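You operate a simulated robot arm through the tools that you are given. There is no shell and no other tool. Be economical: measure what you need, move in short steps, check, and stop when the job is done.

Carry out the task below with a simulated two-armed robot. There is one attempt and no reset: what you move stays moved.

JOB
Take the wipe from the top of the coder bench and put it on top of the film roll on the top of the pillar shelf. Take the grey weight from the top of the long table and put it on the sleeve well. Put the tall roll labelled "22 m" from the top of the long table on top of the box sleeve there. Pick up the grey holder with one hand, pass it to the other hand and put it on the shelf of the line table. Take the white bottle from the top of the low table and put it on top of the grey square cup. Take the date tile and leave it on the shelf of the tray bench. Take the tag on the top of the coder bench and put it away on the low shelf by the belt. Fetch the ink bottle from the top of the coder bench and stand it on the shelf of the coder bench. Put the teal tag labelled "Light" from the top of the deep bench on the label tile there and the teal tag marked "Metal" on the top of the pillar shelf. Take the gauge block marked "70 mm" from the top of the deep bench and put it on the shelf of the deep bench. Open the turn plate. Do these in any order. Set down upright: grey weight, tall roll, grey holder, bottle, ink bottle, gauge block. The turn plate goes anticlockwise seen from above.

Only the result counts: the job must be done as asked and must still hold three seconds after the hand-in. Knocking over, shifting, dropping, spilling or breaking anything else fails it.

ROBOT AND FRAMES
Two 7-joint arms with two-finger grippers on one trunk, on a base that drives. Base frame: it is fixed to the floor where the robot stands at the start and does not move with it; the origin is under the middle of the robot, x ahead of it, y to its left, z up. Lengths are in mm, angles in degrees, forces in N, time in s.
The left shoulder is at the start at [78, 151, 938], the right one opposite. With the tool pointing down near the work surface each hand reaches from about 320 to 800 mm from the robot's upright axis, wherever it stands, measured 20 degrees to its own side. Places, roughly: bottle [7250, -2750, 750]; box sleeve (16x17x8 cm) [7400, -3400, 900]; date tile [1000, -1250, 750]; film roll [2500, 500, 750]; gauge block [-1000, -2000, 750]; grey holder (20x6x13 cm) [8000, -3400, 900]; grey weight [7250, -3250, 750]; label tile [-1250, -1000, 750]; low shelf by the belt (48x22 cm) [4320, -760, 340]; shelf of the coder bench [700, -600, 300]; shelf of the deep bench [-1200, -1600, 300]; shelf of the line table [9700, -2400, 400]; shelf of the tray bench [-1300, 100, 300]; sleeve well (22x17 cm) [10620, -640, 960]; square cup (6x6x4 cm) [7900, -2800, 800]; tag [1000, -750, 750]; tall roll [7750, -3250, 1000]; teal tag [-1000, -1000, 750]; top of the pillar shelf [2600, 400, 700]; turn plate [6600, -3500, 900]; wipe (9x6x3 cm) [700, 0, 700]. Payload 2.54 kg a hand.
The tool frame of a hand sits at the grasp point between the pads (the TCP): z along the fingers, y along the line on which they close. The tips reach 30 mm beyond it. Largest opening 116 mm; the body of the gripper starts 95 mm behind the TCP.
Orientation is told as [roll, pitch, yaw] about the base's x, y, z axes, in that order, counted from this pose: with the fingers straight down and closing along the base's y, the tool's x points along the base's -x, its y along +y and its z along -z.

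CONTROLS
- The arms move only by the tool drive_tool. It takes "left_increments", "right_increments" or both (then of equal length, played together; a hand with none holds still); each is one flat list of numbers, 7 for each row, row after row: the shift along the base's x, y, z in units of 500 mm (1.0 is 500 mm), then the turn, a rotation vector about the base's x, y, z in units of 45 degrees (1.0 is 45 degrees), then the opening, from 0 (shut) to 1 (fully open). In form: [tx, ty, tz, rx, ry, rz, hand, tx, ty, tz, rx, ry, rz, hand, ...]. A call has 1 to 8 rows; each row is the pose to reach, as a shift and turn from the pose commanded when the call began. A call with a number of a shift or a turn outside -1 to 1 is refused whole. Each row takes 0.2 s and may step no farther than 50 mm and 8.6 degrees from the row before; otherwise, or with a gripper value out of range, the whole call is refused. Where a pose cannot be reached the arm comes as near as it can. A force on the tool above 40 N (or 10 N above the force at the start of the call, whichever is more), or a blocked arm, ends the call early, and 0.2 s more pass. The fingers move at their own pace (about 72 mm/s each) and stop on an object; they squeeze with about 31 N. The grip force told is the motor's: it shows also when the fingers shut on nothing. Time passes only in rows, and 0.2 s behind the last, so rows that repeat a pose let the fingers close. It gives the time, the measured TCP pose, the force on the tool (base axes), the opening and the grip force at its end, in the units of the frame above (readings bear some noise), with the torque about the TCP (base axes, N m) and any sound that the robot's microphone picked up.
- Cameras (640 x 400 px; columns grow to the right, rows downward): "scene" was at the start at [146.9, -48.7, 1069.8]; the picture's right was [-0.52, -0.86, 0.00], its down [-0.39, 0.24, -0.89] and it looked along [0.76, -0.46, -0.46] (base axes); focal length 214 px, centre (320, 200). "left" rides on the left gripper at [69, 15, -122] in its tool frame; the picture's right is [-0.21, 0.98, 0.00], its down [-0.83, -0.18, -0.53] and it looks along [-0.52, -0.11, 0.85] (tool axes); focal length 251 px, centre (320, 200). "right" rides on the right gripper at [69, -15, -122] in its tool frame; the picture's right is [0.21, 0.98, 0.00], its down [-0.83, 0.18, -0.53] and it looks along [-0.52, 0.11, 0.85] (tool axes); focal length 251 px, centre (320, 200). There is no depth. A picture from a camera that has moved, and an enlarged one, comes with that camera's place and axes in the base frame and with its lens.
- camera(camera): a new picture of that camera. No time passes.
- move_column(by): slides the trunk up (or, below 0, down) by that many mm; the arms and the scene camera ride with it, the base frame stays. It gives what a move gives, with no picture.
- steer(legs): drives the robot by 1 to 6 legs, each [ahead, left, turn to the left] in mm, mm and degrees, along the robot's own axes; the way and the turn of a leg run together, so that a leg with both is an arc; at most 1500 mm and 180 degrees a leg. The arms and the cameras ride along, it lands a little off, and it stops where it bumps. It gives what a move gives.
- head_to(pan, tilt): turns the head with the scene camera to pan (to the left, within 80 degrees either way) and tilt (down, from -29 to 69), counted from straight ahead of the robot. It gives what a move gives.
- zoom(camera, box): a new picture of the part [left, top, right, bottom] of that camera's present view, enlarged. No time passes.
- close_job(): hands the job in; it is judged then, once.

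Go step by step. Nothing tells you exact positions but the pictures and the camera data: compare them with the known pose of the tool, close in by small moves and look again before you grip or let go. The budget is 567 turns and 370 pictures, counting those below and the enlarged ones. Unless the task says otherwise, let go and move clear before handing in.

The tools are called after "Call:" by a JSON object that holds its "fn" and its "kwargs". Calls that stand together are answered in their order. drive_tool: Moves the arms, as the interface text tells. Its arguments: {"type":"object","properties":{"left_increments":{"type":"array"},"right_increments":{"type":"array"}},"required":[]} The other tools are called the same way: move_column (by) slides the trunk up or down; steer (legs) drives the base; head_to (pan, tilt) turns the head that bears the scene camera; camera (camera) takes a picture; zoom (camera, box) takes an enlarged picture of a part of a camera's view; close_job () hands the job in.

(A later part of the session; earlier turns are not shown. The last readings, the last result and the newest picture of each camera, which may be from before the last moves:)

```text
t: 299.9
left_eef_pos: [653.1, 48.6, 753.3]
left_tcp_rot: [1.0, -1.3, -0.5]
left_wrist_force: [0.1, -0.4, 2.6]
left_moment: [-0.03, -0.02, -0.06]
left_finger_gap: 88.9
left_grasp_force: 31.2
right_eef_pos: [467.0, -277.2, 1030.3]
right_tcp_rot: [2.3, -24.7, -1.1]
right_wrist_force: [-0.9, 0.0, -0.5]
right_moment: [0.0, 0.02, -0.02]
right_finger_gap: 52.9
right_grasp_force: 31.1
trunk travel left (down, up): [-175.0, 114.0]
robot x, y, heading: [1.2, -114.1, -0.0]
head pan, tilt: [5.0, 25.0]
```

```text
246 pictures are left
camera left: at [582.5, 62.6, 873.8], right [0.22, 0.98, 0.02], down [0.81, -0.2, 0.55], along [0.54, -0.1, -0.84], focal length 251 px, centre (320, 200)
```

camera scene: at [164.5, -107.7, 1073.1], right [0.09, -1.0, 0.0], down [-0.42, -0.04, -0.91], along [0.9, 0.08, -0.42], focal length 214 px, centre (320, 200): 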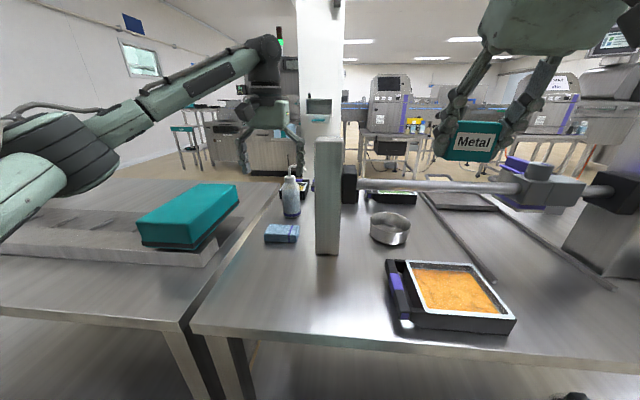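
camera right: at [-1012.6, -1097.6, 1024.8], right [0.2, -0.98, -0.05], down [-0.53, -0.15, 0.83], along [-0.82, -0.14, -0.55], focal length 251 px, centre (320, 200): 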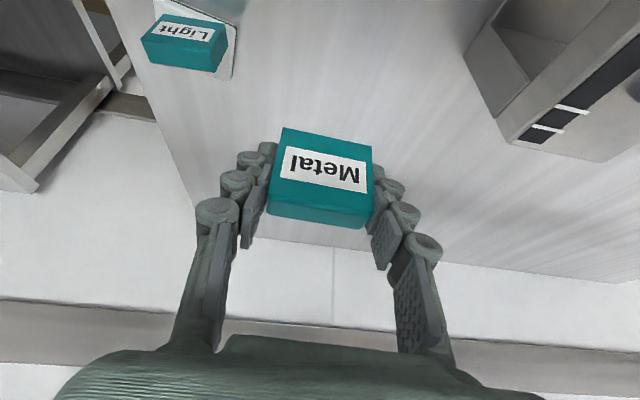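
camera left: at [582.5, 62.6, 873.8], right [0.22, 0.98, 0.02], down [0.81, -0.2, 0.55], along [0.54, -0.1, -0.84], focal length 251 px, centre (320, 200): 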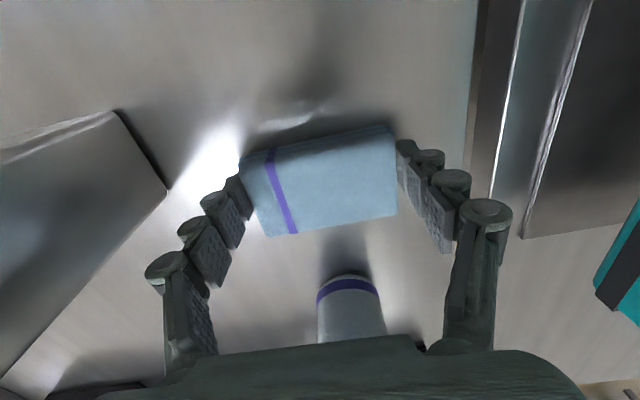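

Gripped. Lift straight up and retract.

Call:
{"fn": "drive_tool", "kwargs": {"left_increments": [0, 0, 0.06, 0, 0, 0, 0, 0, 0, 0.15, 0, 0, 0, 0, 0, 0, 0.24, 0, 0, 0, 0, 0, 0, 0.33, 0, 0, 0, 0, 0, 0, 0.42, 0, 0, 0, 0, -0.06, 0.03, 0.48, 0, 0, 0, 0, -0.14, 0.06, 0.52, 0, 0, 0, 0, -0.22, 0.1, 0.54, 0, 0, 0, 0]}}

Call:
{"fn": "drive_tool", "kwargs": {"left_increments": [-0.08, 0.04, 0, 0, 0, 0, 0, -0.16, 0.08, 0, 0, 0, 0, 0, -0.24, 0.12, 0, 0, 0, 0, 0]}}

Call:
{"fn": "camera", "kwargs": {"camera": "left"}}

```text
t: 301.7
left_eef_pos: [541.4, 97.8, 1024.1]
left_tcp_rot: [1.0, -1.2, -0.3]
left_wrist_force: [0.0, -0.4, -0.1]
left_moment: [0.0, 0.01, -0.05]
left_finger_gap: 88.5
left_grasp_force: 30.7
right_eef_pos: [469.3, -276.4, 1032.4]
right_tcp_rot: [2.2, -24.7, -1.1]
right_wrist_force: [0.0, -0.3, -0.8]
right_moment: [0.03, 0.0, 0.01]
right_finger_gap: 52.6
right_grasp_force: 30.7
trunk travel left (down, up): [-175.0, 114.0]
robot x, y, heading: [4.8, -112.5, -0.1]
head pan, tilt: [5.0, 25.0]
```

```text
t: 302.5
left_eef_pos: [426.7, 161.0, 1023.3]
left_tcp_rot: [1.1, -1.1, -0.4]
left_wrist_force: [-0.8, 0.1, 0.2]
left_moment: [-0.02, -0.01, -0.03]
left_finger_gap: 88.6
left_grasp_force: 31.1
right_eef_pos: [467.4, -277.1, 1029.9]
right_tcp_rot: [2.4, -24.6, -1.0]
right_wrist_force: [1.1, 0.7, -0.7]
right_moment: [-0.03, -0.01, -0.02]
right_finger_gap: 52.5
right_grasp_force: 31.5
trunk travel left (down, up): [-175.0, 114.0]
robot x, y, heading: [0.4, -114.3, -0.1]
head pan, tilt: [5.0, 25.0]
```

```text
245 pictures are left
camera left: at [356.2, 174.6, 1144.0], right [0.22, 0.98, 0.02], down [0.81, -0.2, 0.55], along [0.54, -0.1, -0.84], focal length 251 px, centre (320, 200)
```

left: 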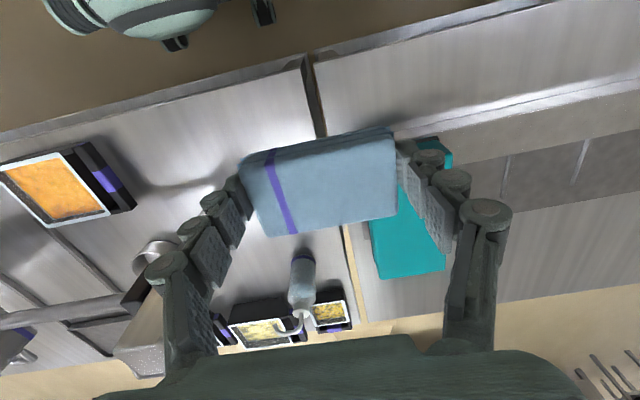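

The wipe is held. Now drive around the right end of the coder bench toward the pillar.

Call:
{"fn": "steer", "kwargs": {"legs": [[-150, 0, 0], [0, -830, 0], [0, -830, 0], [1000, 0, 0], [900, 0, 0]]}}

Call:
{"fn": "head_to", "kwargs": {"pan": 60, "tilt": 15}}

Call:
{"fn": "camera", "kwargs": {"camera": "scene"}}

```text
t: 329.1
left_eef_pos: [2152.3, -1597.7, 1022.3]
left_tcp_rot: [0.9, -1.2, -2.0]
left_wrist_force: [-1.0, -0.4, -0.5]
left_moment: [-0.02, 0.01, 0.02]
left_finger_gap: 89.2
left_grasp_force: 31.5
right_eef_pos: [2181.5, -2037.1, 1031.4]
right_tcp_rot: [2.3, -24.7, -2.7]
right_wrist_force: [0.8, -0.2, -0.9]
right_moment: [0.01, 0.0, -0.02]
right_finger_gap: 52.6
right_grasp_force: 31.1
trunk travel left (down, up): [-175.0, 114.0]
robot x, y, heading: [1718.0, -1858.9, -1.7]
head pan, tilt: [5.0, 25.0]
```

```text
t: 330.3
left_eef_pos: [2152.1, -1598.4, 1023.6]
left_tcp_rot: [1.0, -1.1, -2.0]
left_wrist_force: [0.5, -0.2, 0.0]
left_moment: [-0.01, -0.01, 0.0]
left_finger_gap: 88.9
left_grasp_force: 31.0
right_eef_pos: [2180.6, -2036.5, 1030.9]
right_tcp_rot: [2.4, -24.6, -2.7]
right_wrist_force: [-0.1, -1.1, -0.6]
right_moment: [0.0, 0.03, 0.02]
right_finger_gap: 52.7
right_grasp_force: 31.6
trunk travel left (down, up): [-175.0, 114.0]
robot x, y, heading: [1717.1, -1860.6, -1.4]
head pan, tilt: [60.0, 15.0]
```

```text
244 pictures are left
camera scene: at [1838.5, -1784.5, 1089.4], right [0.85, -0.52, 0.0], down [-0.14, -0.22, -0.97], along [0.5, 0.82, -0.26], focal length 214 px, centre (320, 200)
```

scene: 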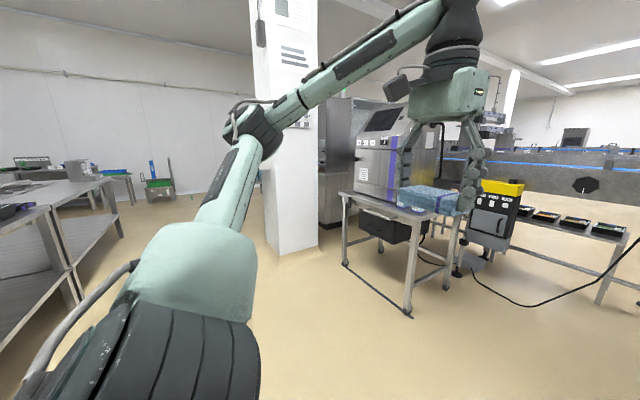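

The pillar spans roughly x 2500–2925, y 40–450. I'll turn left and drive up alongside to find its shelf.

Call:
{"fn": "steer", "kwargs": {"legs": [[0, 0, 91], [1500, 0, 0]]}}

Call:
{"fn": "head_to", "kwargs": {"pan": -50, "tilt": 20}}

Call:
{"fn": "camera", "kwargs": {"camera": "scene"}}

```text
t: 341.5
left_eef_pos: [1457.4, 31.4, 1022.8]
left_tcp_rot: [0.9, -1.2, 89.2]
left_wrist_force: [-0.2, 0.9, -0.9]
left_moment: [0.0, -0.01, 0.0]
left_finger_gap: 88.9
left_grasp_force: 31.4
right_eef_pos: [1895.7, 70.7, 1031.5]
right_tcp_rot: [2.4, -24.6, 88.4]
right_wrist_force: [-0.1, 0.6, 0.1]
right_moment: [0.01, 0.0, 0.02]
right_finger_gap: 52.6
right_grasp_force: 31.2
trunk travel left (down, up): [-175.0, 114.0]
robot x, y, heading: [1729.8, -392.7, 89.5]
head pan, tilt: [60.0, 15.0]
```

```text
t: 343.4
left_eef_pos: [1457.1, 32.3, 1023.4]
left_tcp_rot: [1.0, -1.2, 89.2]
left_wrist_force: [-0.4, 0.0, 0.0]
left_moment: [-0.01, 0.04, 0.0]
left_finger_gap: 89.0
left_grasp_force: 30.4
right_eef_pos: [1895.0, 68.7, 1032.1]
right_tcp_rot: [2.3, -24.5, 88.3]
right_wrist_force: [0.4, -0.1, -0.4]
right_moment: [-0.01, -0.03, 0.01]
right_finger_gap: 52.8
right_grasp_force: 31.3
trunk travel left (down, up): [-175.0, 114.0]
robot x, y, heading: [1730.5, -394.6, 89.4]
head pan, tilt: [-50.0, 20.0]
```

```text
243 pictures are left
camera scene: at [1801.5, -268.2, 1081.3], right [0.64, -0.77, 0.0], down [-0.26, -0.22, -0.94], along [0.72, 0.6, -0.34], focal length 214 px, centre (320, 200)
```

scene: 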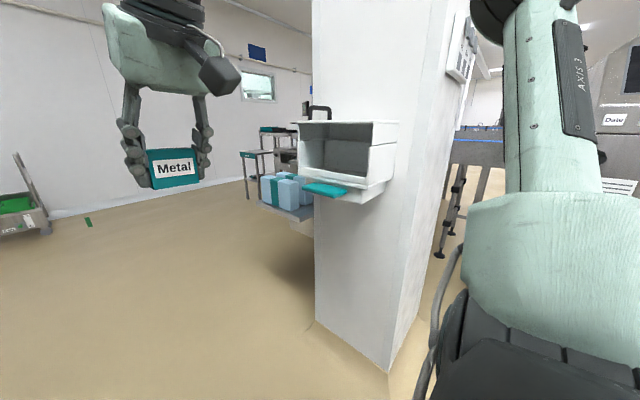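

Call:
{"fn": "zoom", "kwargs": {"camera": "scene", "box": [230, 110, 420, 240]}}

```text
3.08 times, centred on (325, 175) of scene
camera zoom: at [1801.5, -268.2, 1081.3], right [0.64, -0.77, 0.0], down [-0.26, -0.22, -0.94], along [0.72, 0.6, -0.34], focal length 660 px, centre (305, 277)
```

zoom: 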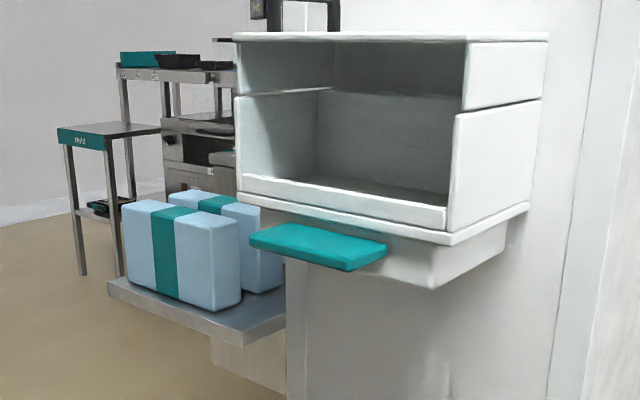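

Beside the pillar is a small metal shelf with light-blue packs. I'll drive further to see it straight on.

Call:
{"fn": "steer", "kwargs": {"legs": [[800, 0, 0], [0, 0, -90]]}}

Call:
{"fn": "head_to", "kwargs": {"pan": 0, "tilt": 20}}

Call:
{"fn": "camera", "kwargs": {"camera": "scene"}}

```text
t: 351.7
left_eef_pos: [2160.4, 709.8, 1023.2]
left_tcp_rot: [0.9, -1.2, 0.4]
left_wrist_force: [-0.5, -0.4, -1.5]
left_moment: [0.01, 0.04, 0.03]
left_finger_gap: 88.7
left_grasp_force: 31.1
right_eef_pos: [2206.2, 272.7, 1031.6]
right_tcp_rot: [2.3, -24.6, -0.3]
right_wrist_force: [0.2, -0.9, -0.4]
right_moment: [-0.02, -0.03, 0.02]
right_finger_gap: 52.9
right_grasp_force: 30.9
trunk travel left (down, up): [-175.0, 114.0]
robot x, y, heading: [1739.2, 432.1, 0.7]
head pan, tilt: [-50.0, 20.0]
```

```text
t: 352.8
left_eef_pos: [2159.7, 710.1, 1022.6]
left_tcp_rot: [1.0, -1.1, 0.3]
left_wrist_force: [-0.4, -0.2, 0.4]
left_moment: [-0.04, 0.02, 0.01]
left_finger_gap: 88.6
left_grasp_force: 31.0
right_eef_pos: [2205.9, 273.3, 1030.2]
right_tcp_rot: [2.2, -24.6, -0.3]
right_wrist_force: [0.5, 0.6, -0.4]
right_moment: [0.0, -0.01, -0.02]
right_finger_gap: 52.8
right_grasp_force: 31.0
trunk travel left (down, up): [-175.0, 114.0]
robot x, y, heading: [1738.7, 428.9, 0.8]
head pan, tilt: [0.0, 20.0]
```

```text
241 pictures are left
camera scene: at [1900.7, 430.2, 1081.3], right [0.01, -1.0, 0.0], down [-0.34, -0.01, -0.94], along [0.94, 0.01, -0.34], focal length 214 px, centre (320, 200)
```

scene: 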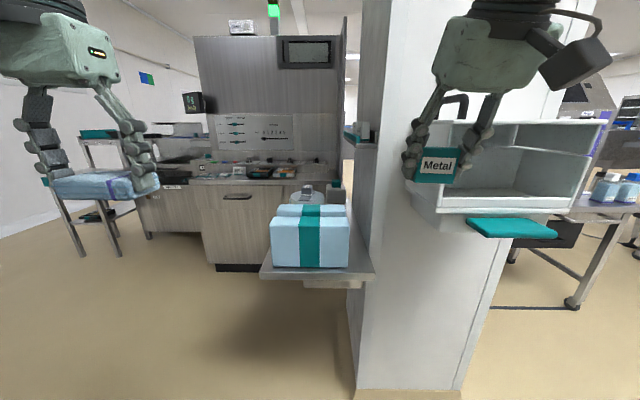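

Call:
{"fn": "zoom", "kwargs": {"camera": "scene", "box": [240, 150, 400, 300]}}

```text
2.67 times, centred on (320, 225) of scene
camera zoom: at [1900.7, 430.2, 1081.3], right [0.01, -1.0, 0.0], down [-0.34, -0.01, -0.94], along [0.94, 0.01, -0.34], focal length 572 px, centre (320, 133)
```

zoom: 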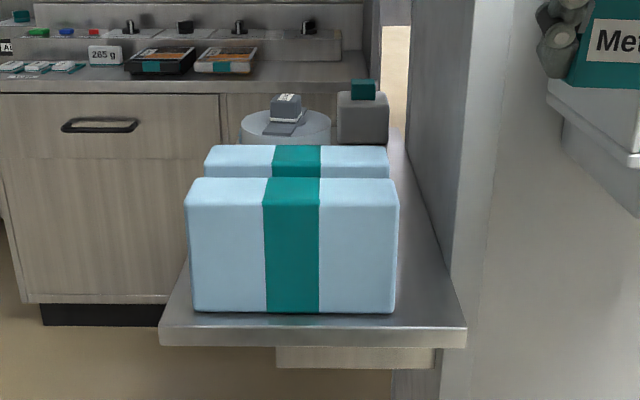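

I see the ledge with two large light-blue packs and something behind them. I'll raise the trunk and move closer to the left to see everything on the ledge.

Call:
{"fn": "move_column", "kwargs": {"by": 110}}

Call:
{"fn": "steer", "kwargs": {"legs": [[0, 280, -15]]}}

Call:
{"fn": "head_to", "kwargs": {"pan": -5, "tilt": 30}}

Call:
{"fn": "camera", "kwargs": {"camera": "scene"}}

```text
t: 354.3
left_eef_pos: [2159.3, 710.3, 1133.6]
left_tcp_rot: [1.0, -1.2, 0.5]
left_wrist_force: [-0.3, 0.0, 0.1]
left_moment: [-0.03, 0.02, -0.02]
left_finger_gap: 88.9
left_grasp_force: 31.3
right_eef_pos: [2206.3, 272.2, 1140.9]
right_tcp_rot: [2.3, -24.6, -0.3]
right_wrist_force: [-0.6, 0.2, -0.3]
right_moment: [0.0, 0.02, 0.0]
right_finger_gap: 52.4
right_grasp_force: 31.0
trunk travel left (down, up): [-285.0, 4.0]
robot x, y, heading: [1738.3, 429.5, 0.7]
head pan, tilt: [0.0, 20.0]
```

```text
t: 357.5
left_eef_pos: [2248.4, 872.9, 1132.8]
left_tcp_rot: [1.0, -1.2, -14.2]
left_wrist_force: [0.3, 0.9, 0.1]
left_moment: [0.0, 0.01, 0.0]
left_finger_gap: 88.6
left_grasp_force: 30.5
right_eef_pos: [2183.0, 437.2, 1141.7]
right_tcp_rot: [2.3, -24.7, -14.9]
right_wrist_force: [-0.1, 0.2, -0.4]
right_moment: [-0.01, 0.0, -0.02]
right_finger_gap: 52.6
right_grasp_force: 31.3
trunk travel left (down, up): [-285.0, 4.0]
robot x, y, heading: [1768.1, 706.2, -13.7]
head pan, tilt: [0.0, 20.0]
```

```text
t: 358.3
left_eef_pos: [2247.8, 872.5, 1133.3]
left_tcp_rot: [1.0, -1.2, -14.2]
left_wrist_force: [0.5, -0.8, -0.4]
left_moment: [-0.01, -0.02, -0.01]
left_finger_gap: 89.0
left_grasp_force: 31.5
right_eef_pos: [2181.5, 438.3, 1141.6]
right_tcp_rot: [2.3, -24.6, -14.9]
right_wrist_force: [0.5, 0.4, 0.6]
right_moment: [-0.01, -0.03, 0.0]
right_finger_gap: 52.5
right_grasp_force: 30.9
trunk travel left (down, up): [-285.0, 4.0]
robot x, y, heading: [1772.9, 708.1, -13.6]
head pan, tilt: [-5.0, 30.0]
```

```text
239 pictures are left
camera scene: at [1922.3, 659.8, 1175.3], right [-0.32, -0.95, 0.0], down [-0.47, 0.16, -0.87], along [0.82, -0.28, -0.5], focal length 214 px, centre (320, 200)
```

scene: 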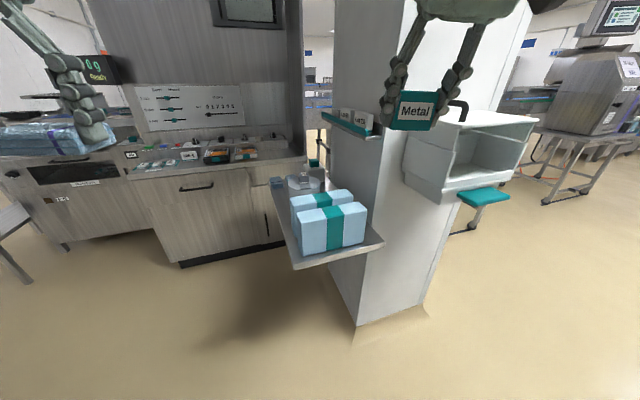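

Call:
{"fn": "zoom", "kwargs": {"camera": "scene", "box": [260, 90, 420, 280]}}

```text
2.11 times, centred on (340, 185) of scene
camera zoom: at [1922.3, 659.8, 1175.3], right [-0.32, -0.95, 0.0], down [-0.47, 0.16, -0.87], along [0.82, -0.28, -0.5], focal length 452 px, centre (278, 232)
```

zoom: 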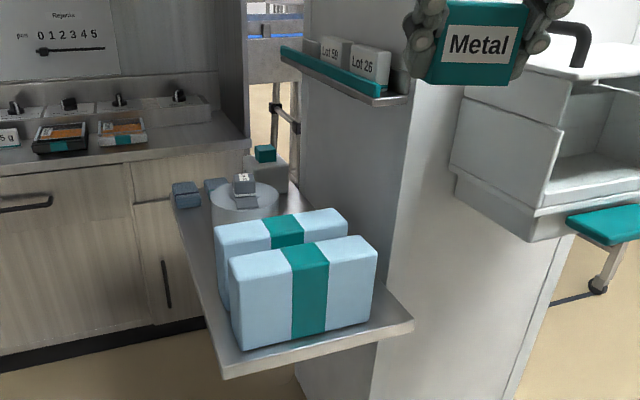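

There's a white cylinder (the film roll, top about z 835 at (2615, 484)) behind the packs. I'll drive round to the open left side and face the ledge from +y.

Call:
{"fn": "steer", "kwargs": {"legs": [[0, 500, 13], [850, 0, 0], [0, 0, -90]]}}

Call:
{"fn": "head_to", "kwargs": {"pan": 0, "tilt": 30}}

Call:
{"fn": "camera", "kwargs": {"camera": "scene"}}

```text
t: 371.7
left_eef_pos: [2934.8, 754.0, 1132.3]
left_tcp_rot: [1.1, -1.1, -93.4]
left_wrist_force: [0.6, -0.4, 0.4]
left_moment: [0.02, 0.01, 0.01]
left_finger_gap: 88.8
left_grasp_force: 31.1
right_eef_pos: [2494.0, 735.5, 1140.4]
right_tcp_rot: [2.3, -24.6, -94.1]
right_wrist_force: [0.4, 0.4, -1.2]
right_moment: [-0.01, 0.0, 0.01]
right_finger_gap: 52.8
right_grasp_force: 31.1
trunk travel left (down, up): [-285.0, 4.0]
robot x, y, heading: [2680.8, 1192.3, -92.9]
head pan, tilt: [-5.0, 30.0]
```

```text
t: 372.3
left_eef_pos: [2934.6, 753.3, 1132.6]
left_tcp_rot: [1.0, -1.2, -93.3]
left_wrist_force: [-0.3, 1.4, 0.3]
left_moment: [-0.02, 0.0, 0.01]
left_finger_gap: 88.7
left_grasp_force: 30.7
right_eef_pos: [2495.4, 735.2, 1141.0]
right_tcp_rot: [2.2, -24.7, -94.0]
right_wrist_force: [0.2, 0.5, -0.3]
right_moment: [-0.02, 0.01, 0.02]
right_finger_gap: 52.7
right_grasp_force: 31.5
trunk travel left (down, up): [-285.0, 4.0]
robot x, y, heading: [2680.9, 1194.9, -92.7]
head pan, tilt: [0.0, 30.0]
```

```text
237 pictures are left
camera scene: at [2673.8, 1031.7, 1175.2], right [-1.0, 0.05, 0.0], down [0.02, 0.5, -0.87], along [-0.04, -0.86, -0.5], focal length 214 px, centre (320, 200)
```

scene: 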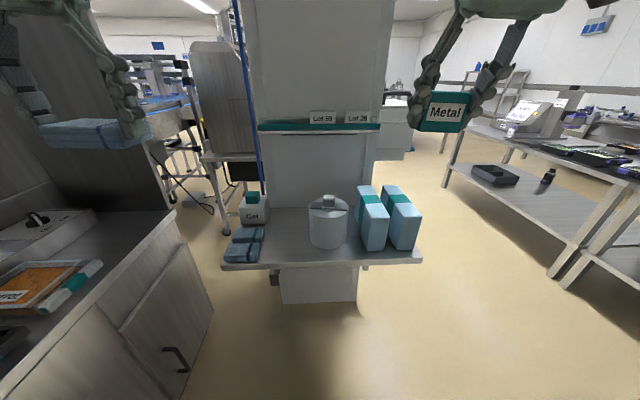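

Call:
{"fn": "zoom", "kwargs": {"camera": "scene", "box": [210, 100, 440, 280]}}

```text
2.22 times, centred on (325, 190) of scene
camera zoom: at [2673.8, 1031.7, 1175.2], right [-1.0, 0.05, 0.0], down [0.02, 0.5, -0.87], along [-0.04, -0.86, -0.5], focal length 477 px, centre (309, 222)
```

zoom: 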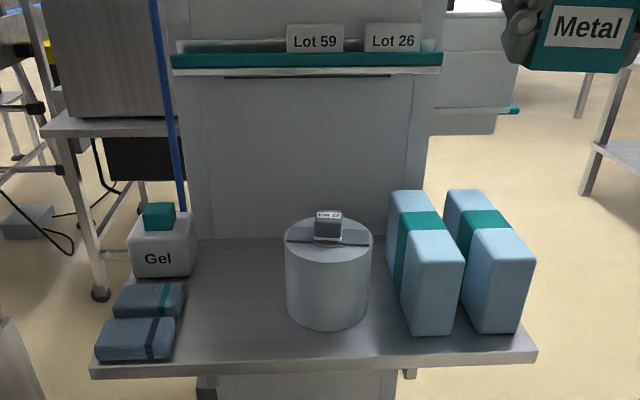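

Call:
{"fn": "zoom", "kwargs": {"camera": "scene", "box": [295, 180, 365, 255]}}

Call:
{"fn": "zoom", "kwargs": {"camera": "scene", "box": [215, 180, 305, 270]}}

```text
5.33 times, centred on (330, 218) of scene
camera zoom: at [2673.8, 1031.7, 1175.2], right [-1.0, 0.05, 0.0], down [0.02, 0.5, -0.87], along [-0.04, -0.86, -0.5], focal length 1144 px, centre (267, 107)
```

zoom: 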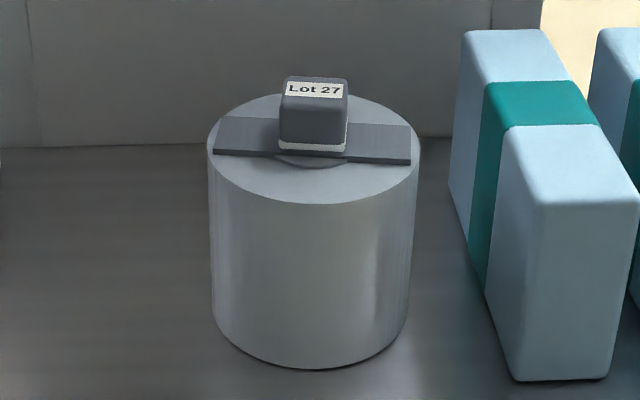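

```text
4.44 times, centred on (260, 225) of scene
camera zoom: at [2673.8, 1031.7, 1175.2], right [-1.0, 0.05, 0.0], down [0.02, 0.5, -0.87], along [-0.04, -0.86, -0.5], focal length 953 px, centre (587, 89)
```

zoom: 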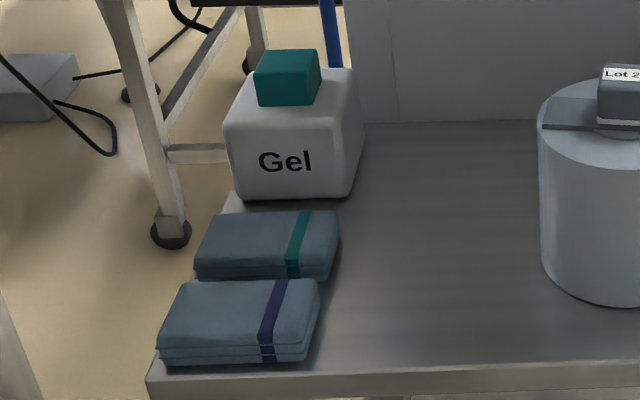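

The white cylinder is the film roll (centre ≈ (2620, 463), top z ≈ 818), with a strip and a "Lot 27" block on its back half; the front 45 mm is free. I'll shift the robot right so the left hand can set the wipe on the free front of the roll.

Call:
{"fn": "steer", "kwargs": {"legs": [[0, -150, 2.7]]}}

Call:
{"fn": "drive_tool", "kwargs": {"left_increments": [-0.06, -0.06, 0, 0, 0, 0, 0, -0.12, -0.12, -0.02, 0, 0, 0, 0, -0.18, -0.18, -0.06, 0, 0, 0, 0, -0.24, -0.24, -0.1, 0, 0, 0, 0, -0.3, -0.3, -0.14, 0, 0, 0, 0, -0.33, -0.36, -0.2, 0, 0, 0, 0]}}

Call:
{"fn": "camera", "kwargs": {"camera": "left"}}

Call:
{"fn": "camera", "kwargs": {"camera": "scene"}}

```text
t: 374.4
left_eef_pos: [2805.3, 769.5, 1133.2]
left_tcp_rot: [0.9, -1.2, -90.5]
left_wrist_force: [0.0, -0.2, -0.2]
left_moment: [0.02, -0.01, 0.0]
left_finger_gap: 88.6
left_grasp_force: 31.2
right_eef_pos: [2367.4, 730.4, 1141.4]
right_tcp_rot: [2.2, -24.6, -91.3]
right_wrist_force: [-0.1, -0.7, 0.2]
right_moment: [0.0, -0.01, 0.01]
right_finger_gap: 52.5
right_grasp_force: 31.2
trunk travel left (down, up): [-285.0, 4.0]
robot x, y, heading: [2529.2, 1195.5, -89.9]
head pan, tilt: [0.0, 30.0]
```

```text
t: 375.8
left_eef_pos: [2642.5, 588.0, 1032.0]
left_tcp_rot: [1.0, -1.2, -90.4]
left_wrist_force: [-0.5, -0.1, -1.4]
left_moment: [-0.05, 0.03, 0.0]
left_finger_gap: 88.8
left_grasp_force: 31.6
right_eef_pos: [2368.6, 729.7, 1140.1]
right_tcp_rot: [2.3, -24.5, -91.4]
right_wrist_force: [-0.4, 0.8, -0.7]
right_moment: [0.01, -0.03, 0.02]
right_finger_gap: 52.5
right_grasp_force: 31.1
trunk travel left (down, up): [-285.0, 4.0]
robot x, y, heading: [2535.5, 1197.2, -90.0]
head pan, tilt: [0.0, 30.0]
```

```text
233 pictures are left
camera left: at [2656.3, 659.3, 1153.6], right [0.97, -0.22, 0.02], down [-0.2, -0.81, 0.55], along [-0.1, -0.54, -0.84], focal length 251 px, centre (320, 200)
```

left: 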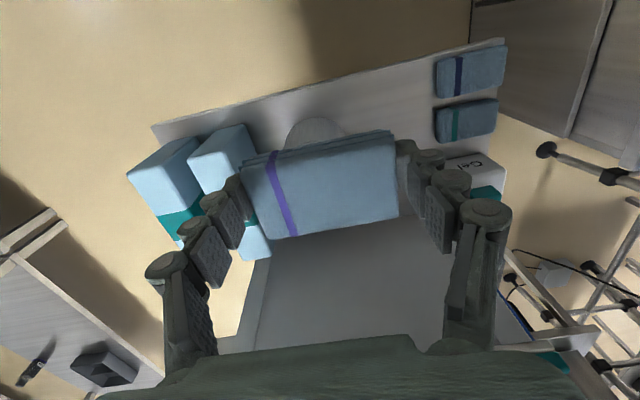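

```text
232 pictures are left
camera scene: at [2532.7, 1034.4, 1175.1], right [-1.0, 0.0, 0.0], down [0.0, 0.5, -0.87], along [0.0, -0.87, -0.5], focal length 214 px, centre (320, 200)
```

scene: 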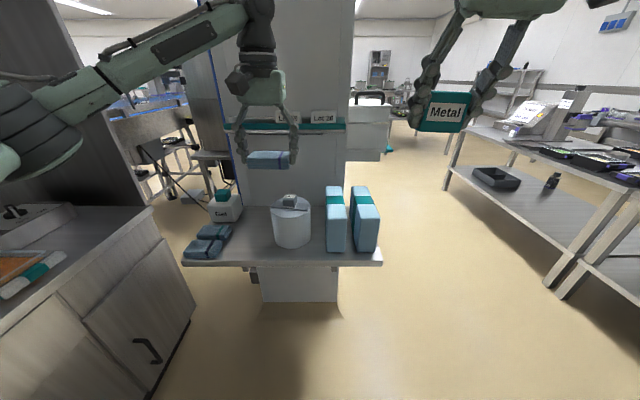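

Call:
{"fn": "zoom", "kwargs": {"camera": "scene", "box": [230, 140, 350, 270]}}

```text
3.08 times, centred on (290, 205) of scene
camera zoom: at [2532.7, 1034.4, 1175.1], right [-1.0, 0.0, 0.0], down [0.0, 0.5, -0.87], along [0.0, -0.87, -0.5], focal length 660 px, centre (412, 185)
```

zoom: 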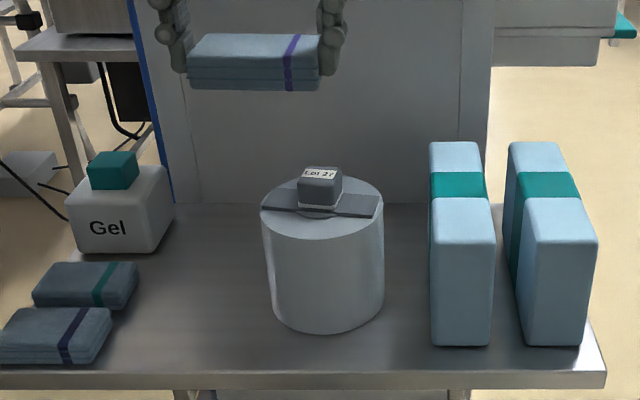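

I'll bring the wipe lower and nearer above the roll's front to compare them in one picture.

Call:
{"fn": "drive_tool", "kwargs": {"left_increments": [-0.02, -0.04, -0.08, 0, 0, 0, 0, -0.036, -0.08, -0.16, 0, 0, 0, 0, -0.036, -0.1, -0.24, 0, 0, 0, 0]}}

Call:
{"fn": "zoom", "kwargs": {"camera": "scene", "box": [230, 140, 350, 270]}}

Call:
{"fn": "camera", "kwargs": {"camera": "left"}}

```text
t: 376.6
left_eef_pos: [2624.2, 541.7, 911.8]
left_tcp_rot: [1.0, -1.2, -90.6]
left_wrist_force: [0.6, -1.0, -0.5]
left_moment: [0.01, 0.02, 0.0]
left_finger_gap: 88.7
left_grasp_force: 30.9
right_eef_pos: [2367.5, 730.7, 1140.5]
right_tcp_rot: [2.4, -24.4, -91.3]
right_wrist_force: [0.5, -0.7, 0.4]
right_moment: [0.01, 0.02, -0.05]
right_finger_gap: 52.6
right_grasp_force: 30.5
trunk travel left (down, up): [-285.0, 4.0]
robot x, y, heading: [2535.4, 1195.6, -90.1]
head pan, tilt: [0.0, 30.0]
```

```text
3.08 times, centred on (290, 205) of scene
camera zoom: at [2533.0, 1034.7, 1175.2], right [-1.0, 0.0, 0.0], down [0.0, 0.5, -0.87], along [0.0, -0.87, -0.5], focal length 660 px, centre (412, 185)
```

zoom: 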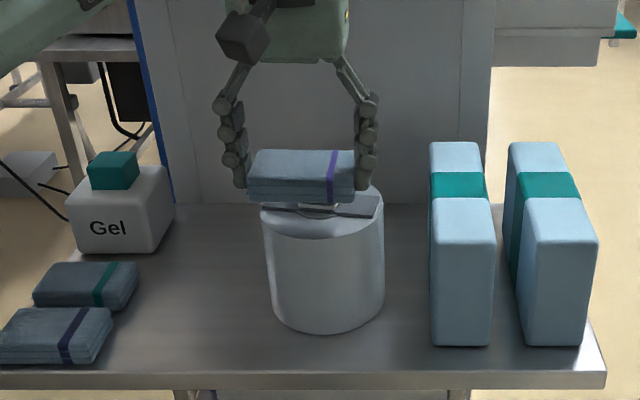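

```text
229 pictures are left
camera left: at [2640.3, 613.8, 1033.3], right [0.97, -0.22, 0.02], down [-0.2, -0.81, 0.55], along [-0.11, -0.54, -0.84], focal length 251 px, centre (320, 200)
```

left: 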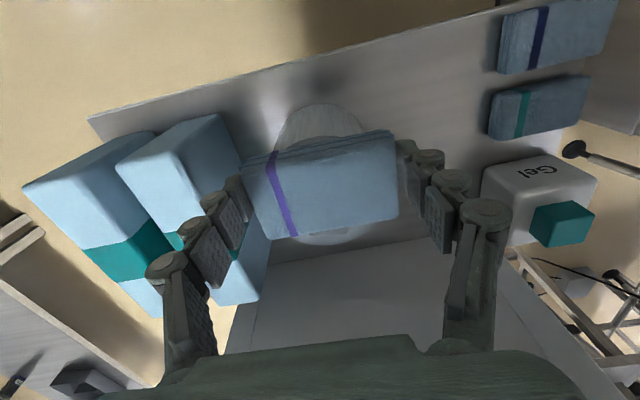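

The wipe needs to move ~16 mm back to sit in front of the block. I'll move and lower in small steps until contact.

Call:
{"fn": "drive_tool", "kwargs": {"left_increments": [-0.006, -0.03, -0.02, 0, 0, 0, 0, -0.006, -0.03, -0.05, 0, 0, 0, 0, -0.006, -0.03, -0.06, 0, 0, 0, 0]}}

Call:
{"fn": "zoom", "kwargs": {"camera": "scene", "box": [250, 150, 330, 240]}}

```text
t: 377.4
left_eef_pos: [2621.4, 527.3, 884.6]
left_tcp_rot: [0.9, -1.6, -90.6]
left_wrist_force: [1.1, 0.5, 22.5]
left_moment: [-0.4, 0.36, 0.0]
left_finger_gap: 89.2
left_grasp_force: 30.5
right_eef_pos: [2367.9, 732.2, 1143.1]
right_tcp_rot: [2.2, -24.7, -91.3]
right_wrist_force: [0.4, -0.2, 0.4]
right_moment: [-0.02, 0.05, 0.01]
right_finger_gap: 52.6
right_grasp_force: 30.8
trunk travel left (down, up): [-285.0, 4.0]
robot x, y, heading: [2531.2, 1190.7, -90.0]
head pan, tilt: [0.0, 30.0]
```

```text
4.44 times, centred on (290, 195) of scene
camera zoom: at [2532.7, 1037.5, 1175.8], right [-1.0, 0.0, 0.0], down [0.0, 0.5, -0.87], along [0.0, -0.87, -0.5], focal length 953 px, centre (453, 222)
```

zoom: 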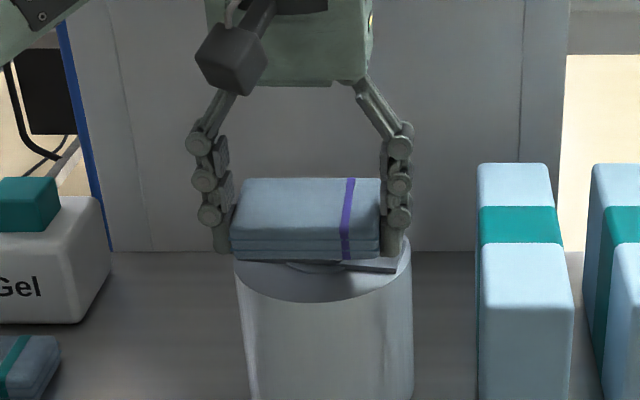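

It touched the block: the wipe is still too far back. I'll lift 40 mm, shift 15 mm toward the robot, and look.

Call:
{"fn": "drive_tool", "kwargs": {"left_increments": [0, 0, 0.07, 0, 0, 0, 0, 0, 0.03, 0.07, 0, 0, 0, 0]}}

Call:
{"fn": "zoom", "kwargs": {"camera": "scene", "box": [250, 150, 330, 240]}}

Call:
{"fn": "camera", "kwargs": {"camera": "left"}}

```text
t: 378.0
left_eef_pos: [2620.7, 542.6, 915.7]
left_tcp_rot: [1.1, -1.1, -90.7]
left_wrist_force: [0.1, -0.3, -0.8]
left_moment: [0.04, 0.0, -0.02]
left_finger_gap: 88.7
left_grasp_force: 31.3
right_eef_pos: [2368.4, 730.7, 1140.8]
right_tcp_rot: [2.4, -24.7, -91.3]
right_wrist_force: [0.1, 0.0, -0.4]
right_moment: [-0.02, -0.01, 0.02]
right_finger_gap: 52.6
right_grasp_force: 30.6
trunk travel left (down, up): [-285.0, 4.0]
robot x, y, heading: [2535.3, 1195.4, -90.1]
head pan, tilt: [0.0, 30.0]
```

```text
4.44 times, centred on (290, 195) of scene
camera zoom: at [2533.0, 1034.9, 1175.1], right [-1.0, 0.0, 0.0], down [0.0, 0.5, -0.87], along [0.0, -0.87, -0.5], focal length 953 px, centre (453, 222)
```

zoom: 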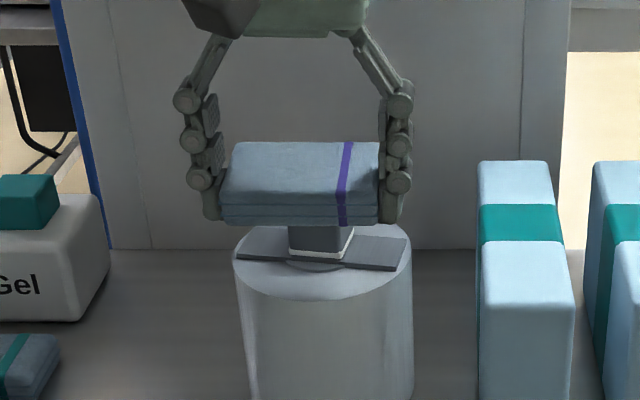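

```text
226 pictures are left
camera left: at [2634.7, 613.4, 1038.2], right [0.97, -0.22, 0.02], down [-0.2, -0.81, 0.55], along [-0.1, -0.54, -0.84], focal length 251 px, centre (320, 200)
```

left: 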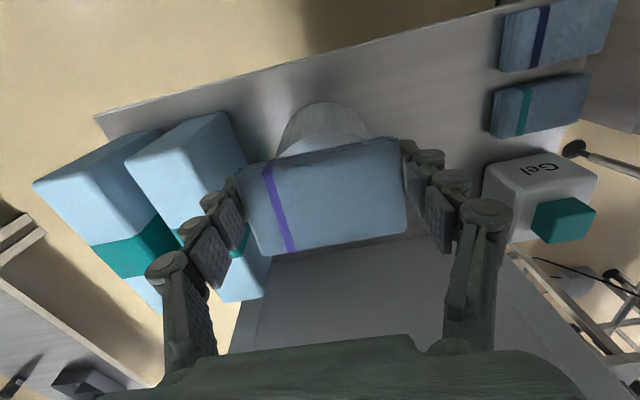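

The wipe's centre sits ~10 mm beyond the TCP, so the present position is right: it will clear the block and rest on the free front. Lowering gently.

Call:
{"fn": "drive_tool", "kwargs": {"left_increments": [0, 0, -0.04, 0, 0, 0, 0, 0, 0, -0.08, 0, 0, 0, 0, 0, 0, -0.1, 0, 0, 0, 0, 0, 0, -0.115, 0, 0, 0, 0]}}

Call:
{"fn": "zoom", "kwargs": {"camera": "scene", "box": [250, 150, 330, 240]}}

```text
t: 379.0
left_eef_pos: [2618.5, 540.2, 862.6]
left_tcp_rot: [0.9, -1.4, -90.7]
left_wrist_force: [2.1, 2.1, 17.4]
left_moment: [-0.6, 0.27, 0.02]
left_finger_gap: 88.6
left_grasp_force: 30.9
right_eef_pos: [2368.0, 733.3, 1141.6]
right_tcp_rot: [2.2, -24.6, -91.3]
right_wrist_force: [-0.9, -0.6, -0.6]
right_moment: [0.01, -0.02, -0.02]
right_finger_gap: 52.7
right_grasp_force: 31.1
trunk travel left (down, up): [-285.0, 4.0]
robot x, y, heading: [2533.2, 1195.4, -90.4]
head pan, tilt: [0.0, 30.0]
```

```text
4.44 times, centred on (290, 195) of scene
camera zoom: at [2532.9, 1037.2, 1175.7], right [-1.0, 0.0, 0.0], down [0.0, 0.5, -0.87], along [0.0, -0.87, -0.5], focal length 953 px, centre (453, 222)
```

zoom: 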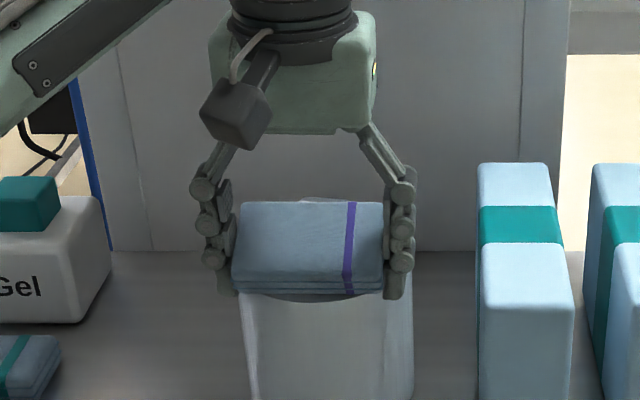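

Call:
{"fn": "camera", "kwargs": {"camera": "left"}}

Call:
{"fn": "zoom", "kwargs": {"camera": "scene", "box": [270, 180, 315, 225]}}

```text
224 pictures are left
camera left: at [2634.3, 613.0, 984.1], right [0.97, -0.22, 0.02], down [-0.2, -0.81, 0.55], along [-0.11, -0.54, -0.83], focal length 251 px, centre (320, 200)
```

left: 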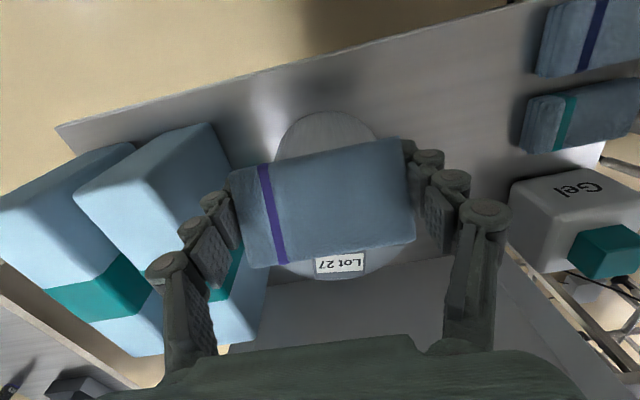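

```text
8.89 times, centred on (292, 202) of scene
camera zoom: at [2532.9, 1037.2, 1175.7], right [-1.0, 0.0, 0.0], down [0.0, 0.5, -0.87], along [0.0, -0.87, -0.5], focal length 1906 px, centre (564, 178)
```

zoom: 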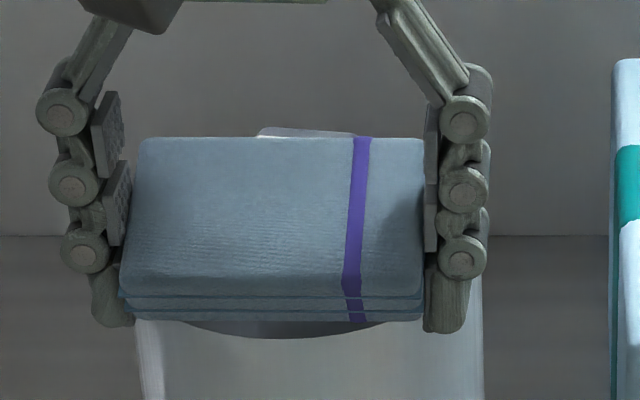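

The wipe sits in front of the "Lot 27" block on the roll. I'll relieve the pressure slightly and release.

Call:
{"fn": "drive_tool", "kwargs": {"left_increments": [0, 0, 0.008, 0, 0, 0, 0.77, 0, 0, 0.008, 0, 0, 0, 0.9, 0, 0, 0.008, 0, 0, 0, 1, 0, 0, 0.008, 0, 0, 0, 1]}}

Call:
{"fn": "zoom", "kwargs": {"camera": "scene", "box": [270, 180, 315, 225]}}

Call:
{"fn": "camera", "kwargs": {"camera": "left"}}

```text
t: 380.0
left_eef_pos: [2619.1, 540.9, 863.6]
left_tcp_rot: [1.0, -1.2, -90.7]
left_wrist_force: [0.7, -0.6, 0.4]
left_moment: [0.02, -0.01, 0.0]
left_finger_gap: 115.8
left_grasp_force: 0.0
right_eef_pos: [2369.5, 731.0, 1141.0]
right_tcp_rot: [2.3, -24.7, -91.2]
right_wrist_force: [0.3, -0.9, -0.2]
right_moment: [0.03, 0.0, -0.01]
right_finger_gap: 52.7
right_grasp_force: 31.1
trunk travel left (down, up): [-285.0, 4.0]
robot x, y, heading: [2533.5, 1194.4, -90.1]
head pan, tilt: [0.0, 30.0]
```

```text
8.89 times, centred on (292, 202) of scene
camera zoom: at [2532.8, 1035.2, 1175.2], right [-1.0, 0.0, 0.0], down [0.0, 0.5, -0.87], along [0.0, -0.87, -0.5], focal length 1906 px, centre (564, 178)
```

zoom: 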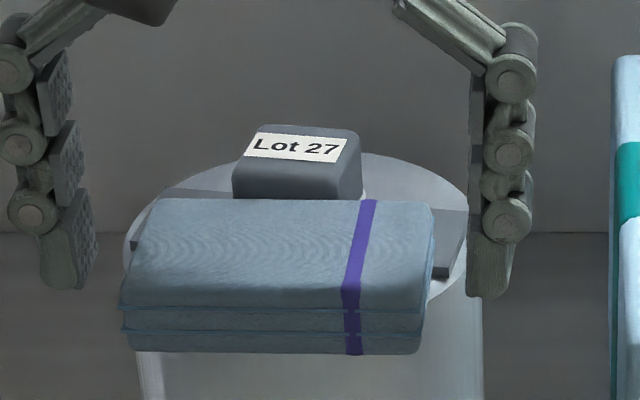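

```text
221 pictures are left
camera left: at [2634.3, 611.8, 984.8], right [0.97, -0.22, 0.02], down [-0.2, -0.81, 0.55], along [-0.11, -0.54, -0.84], focal length 251 px, centre (320, 200)
```

left: 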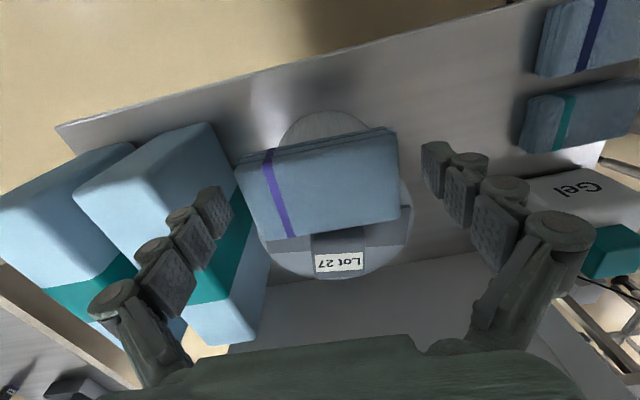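

The wipe rests on the roll in front of the block. I'll lift the left hand clear and check that it stays.

Call:
{"fn": "drive_tool", "kwargs": {"left_increments": [0, 0, 0.08, 0, 0, 0, 1, 0, 0, 0.17, 0, 0, 0, 1, 0, 0, 0.26, 0, 0, 0, 1, 0.03, 0.07, 0.32, 0, 0, 0, 1, 0.06, 0.15, 0.36, 0, 0, 0, 1, 0.1, 0.23, 0.4, 0, 0, 0, 1, 0.16, 0.3, 0.42, 0, 0, 0, 1, 0.22, 0.36, 0.44, 0, 0, 0, 1]}}

Call:
{"fn": "zoom", "kwargs": {"camera": "scene", "box": [220, 160, 400, 280]}}

```text
t: 381.8
left_eef_pos: [2731.2, 718.0, 1084.2]
left_tcp_rot: [0.9, -1.3, -90.6]
left_wrist_force: [-0.9, -0.2, 0.1]
left_moment: [-0.04, 0.01, -0.01]
left_finger_gap: 115.9
left_grasp_force: 0.1
right_eef_pos: [2369.3, 731.8, 1141.7]
right_tcp_rot: [2.3, -24.6, -91.3]
right_wrist_force: [0.0, -0.1, -0.3]
right_moment: [0.04, 0.03, 0.02]
right_finger_gap: 52.7
right_grasp_force: 31.4
trunk travel left (down, up): [-285.0, 4.0]
robot x, y, heading: [2531.2, 1193.3, -90.3]
head pan, tilt: [0.0, 30.0]
```

```text
3.33 times, centred on (310, 220) of scene
camera zoom: at [2533.3, 1035.9, 1175.4], right [-1.0, 0.0, 0.0], down [0.0, 0.5, -0.87], along [0.0, -0.87, -0.5], focal length 715 px, centre (353, 133)
```

zoom: 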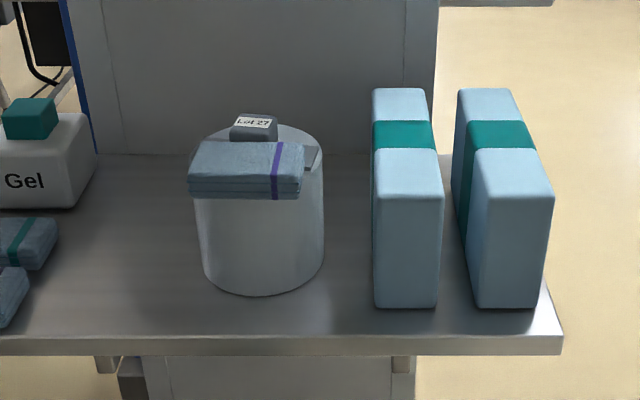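

Stable. Next the Metal tag goes on the free ledge to the left of the roll, around (2745, 485). I'll strafe left 160 and bring the right hand over.

Call:
{"fn": "steer", "kwargs": {"legs": [[0, 160, 0]]}}

Call:
{"fn": "drive_tool", "kwargs": {"right_increments": [0.08, -0.04, 0, 0, 0, 0, 0, 0.16, -0.08, 0, 0, 0, 0, 0, 0.24, -0.12, -0.02, 0, 0, 0, 0, 0.3, -0.18, -0.06, 0, 0, 0, 0, 0.36, -0.24, -0.1, 0, 0, 0, 0, 0.4, -0.3, -0.16, 0, 0, 0, 0, 0.42, -0.36, -0.22, 0, 0, 0, 0, 0.43, -0.42, -0.29, 0, 0, 0, 0]}}

Call:
{"fn": "camera", "kwargs": {"camera": "scene"}}

Call:
{"fn": "camera", "kwargs": {"camera": "right"}}

```text
t: 384.0
left_eef_pos: [2889.7, 715.3, 1082.5]
left_tcp_rot: [1.0, -1.2, -90.7]
left_wrist_force: [-0.2, 0.6, -0.5]
left_moment: [0.01, -0.01, -0.02]
left_finger_gap: 116.0
left_grasp_force: 0.0
right_eef_pos: [2528.0, 730.8, 1141.3]
right_tcp_rot: [2.2, -24.5, -91.4]
right_wrist_force: [0.4, -0.3, -0.8]
right_moment: [0.02, 0.0, -0.02]
right_finger_gap: 52.1
right_grasp_force: 30.7
trunk travel left (down, up): [-285.0, 4.0]
robot x, y, heading: [2693.6, 1196.1, -90.3]
head pan, tilt: [0.0, 30.0]
```

```text
t: 385.8
left_eef_pos: [2890.8, 715.4, 1082.9]
left_tcp_rot: [1.0, -1.2, -90.8]
left_wrist_force: [0.0, -0.2, -0.4]
left_moment: [0.01, 0.03, -0.04]
left_finger_gap: 116.0
left_grasp_force: 0.1
right_eef_pos: [2615.4, 612.5, 1015.1]
right_tcp_rot: [2.3, -24.6, -91.5]
right_wrist_force: [-0.6, -0.8, -0.6]
right_moment: [0.03, -0.01, -0.01]
right_finger_gap: 52.9
right_grasp_force: 31.7
right hand out of reach, approached as far as the arm can: row 3, 4, 5, 6, 7, 8
trunk travel left (down, up): [-285.0, 4.0]
robot x, y, heading: [2693.0, 1195.4, -90.2]
head pan, tilt: [0.0, 30.0]
```

```text
219 pictures are left
camera scene: at [2692.1, 1034.0, 1175.1], right [-1.0, 0.0, 0.0], down [0.0, 0.5, -0.87], along [0.0, -0.87, -0.5], focal length 214 px, centre (320, 200)
```

scene: 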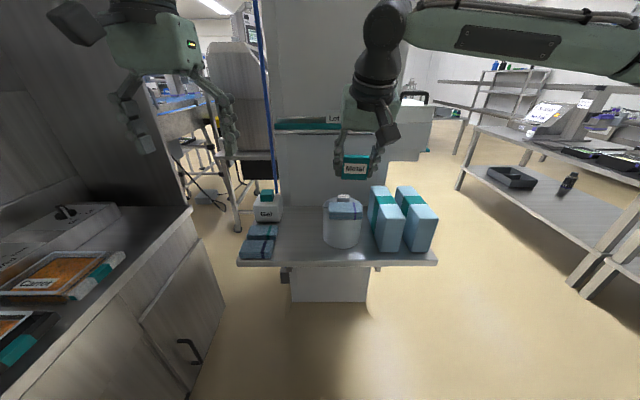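

```text
218 pictures are left
camera right: at [2598.9, 727.0, 1098.4], right [0.98, 0.19, -0.05], down [0.15, -0.53, 0.84], along [0.13, -0.83, -0.55], focal length 251 px, centre (320, 200)
```

right: 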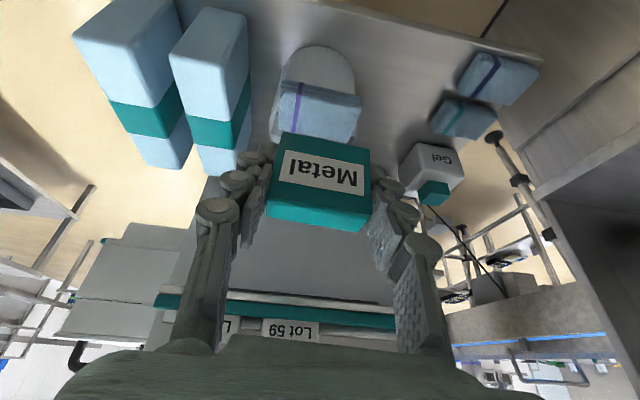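

The right arm can't cross over that far; I'll turn the robot 14° left so the spot lies ahead of the right hand.

Call:
{"fn": "steer", "kwargs": {"legs": [[0, 0, 13]]}}

Call:
{"fn": "camera", "kwargs": {"camera": "right"}}

```text
t: 387.0
left_eef_pos: [2989.6, 771.1, 1083.0]
left_tcp_rot: [1.1, -1.1, -77.9]
left_wrist_force: [-0.4, -0.4, 0.1]
left_moment: [-0.03, 0.06, -0.03]
left_finger_gap: 116.0
left_grasp_force: 0.1
right_eef_pos: [2747.5, 610.1, 1015.5]
right_tcp_rot: [2.3, -24.7, -78.7]
right_wrist_force: [-0.4, 0.0, 0.0]
right_moment: [0.0, 0.02, 0.0]
right_finger_gap: 52.6
right_grasp_force: 31.2
trunk travel left (down, up): [-285.0, 4.0]
robot x, y, heading: [2692.5, 1193.1, -77.4]
head pan, tilt: [0.0, 30.0]
```

```text
217 pictures are left
camera right: at [2705.0, 719.1, 1099.3], right [0.92, 0.4, -0.05], down [0.26, -0.48, 0.84], along [0.31, -0.78, -0.55], focal length 251 px, centre (320, 200)
```

right: 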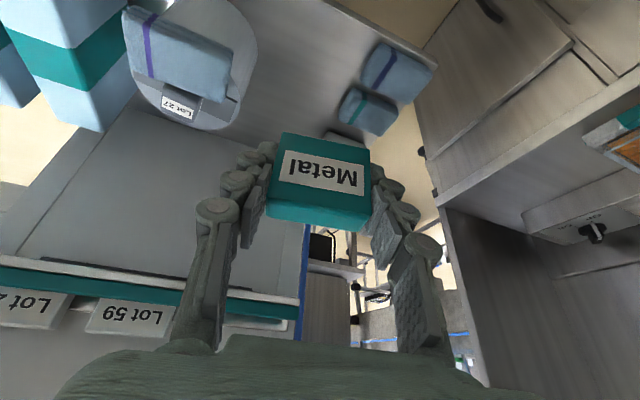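

Call:
{"fn": "drive_tool", "kwargs": {"right_increments": [0, -0.06, -0.06, 0, 0, 0, 0, 0, -0.12, -0.12, 0, 0, 0, 0, 0.004, -0.18, -0.18, 0, 0, 0, 0, 0.008, -0.22, -0.26, 0, 0, 0, 0, 0.01, -0.245, -0.35, 0, 0, 0, 0, 0.01, -0.245, -0.43, 0, 0, 0, 0]}}

Call:
{"fn": "camera", "kwargs": {"camera": "right"}}

Call:
{"fn": "zoom", "kwargs": {"camera": "scene", "box": [260, 140, 460, 280]}}

```text
t: 388.3
left_eef_pos: [2990.1, 772.1, 1081.3]
left_tcp_rot: [1.0, -1.1, -78.0]
left_wrist_force: [0.7, -1.2, -0.8]
left_moment: [0.05, 0.01, -0.01]
left_finger_gap: 116.0
left_grasp_force: 0.1
right_eef_pos: [2710.7, 507.4, 868.9]
right_tcp_rot: [3.2, -26.4, -78.7]
right_wrist_force: [0.0, 5.7, 17.5]
right_moment: [0.19, 0.55, -0.2]
right_finger_gap: 52.6
right_grasp_force: 31.1
right hand out of reach, approached as far as the arm can: row 1, 2, 3, 4, 5, 6
trunk travel left (down, up): [-285.0, 4.0]
robot x, y, heading: [2691.2, 1193.2, -77.6]
head pan, tilt: [0.0, 30.0]
stopped in row 6 (right hand): the force on the tool passed its limit at 48 N (the readings are from after the stop); the commanded pose is now the measured one
```

```text
216 pictures are left
camera right: at [2666.7, 618.1, 947.5], right [0.91, 0.4, -0.05], down [0.25, -0.46, 0.85], along [0.32, -0.79, -0.52], focal length 251 px, centre (320, 200)
```

right: 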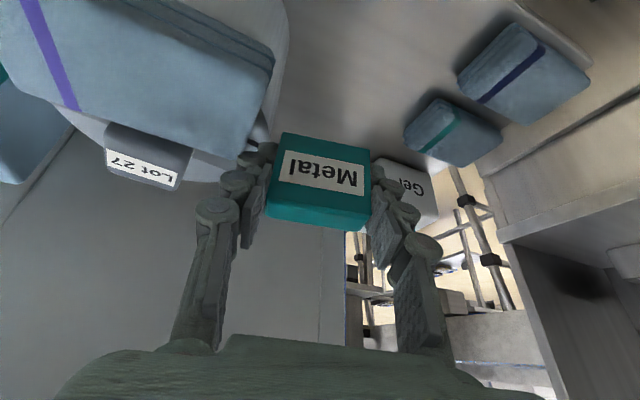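

```text
2.86 times, centred on (360, 210) of scene
camera zoom: at [2727.4, 1039.1, 1175.5], right [-0.98, -0.22, 0.0], down [-0.11, 0.49, -0.87], along [0.19, -0.85, -0.5], focal length 613 px, centre (206, 171)
```

zoom: 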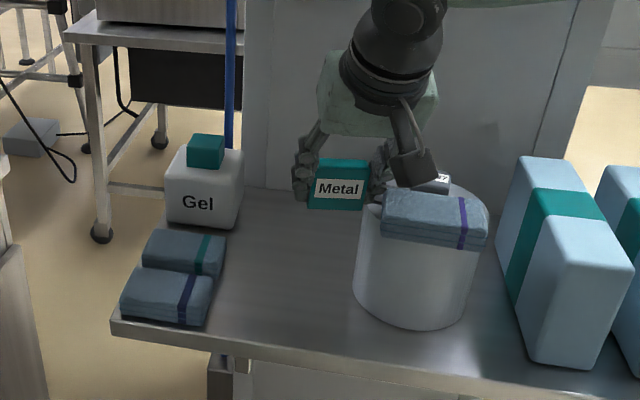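

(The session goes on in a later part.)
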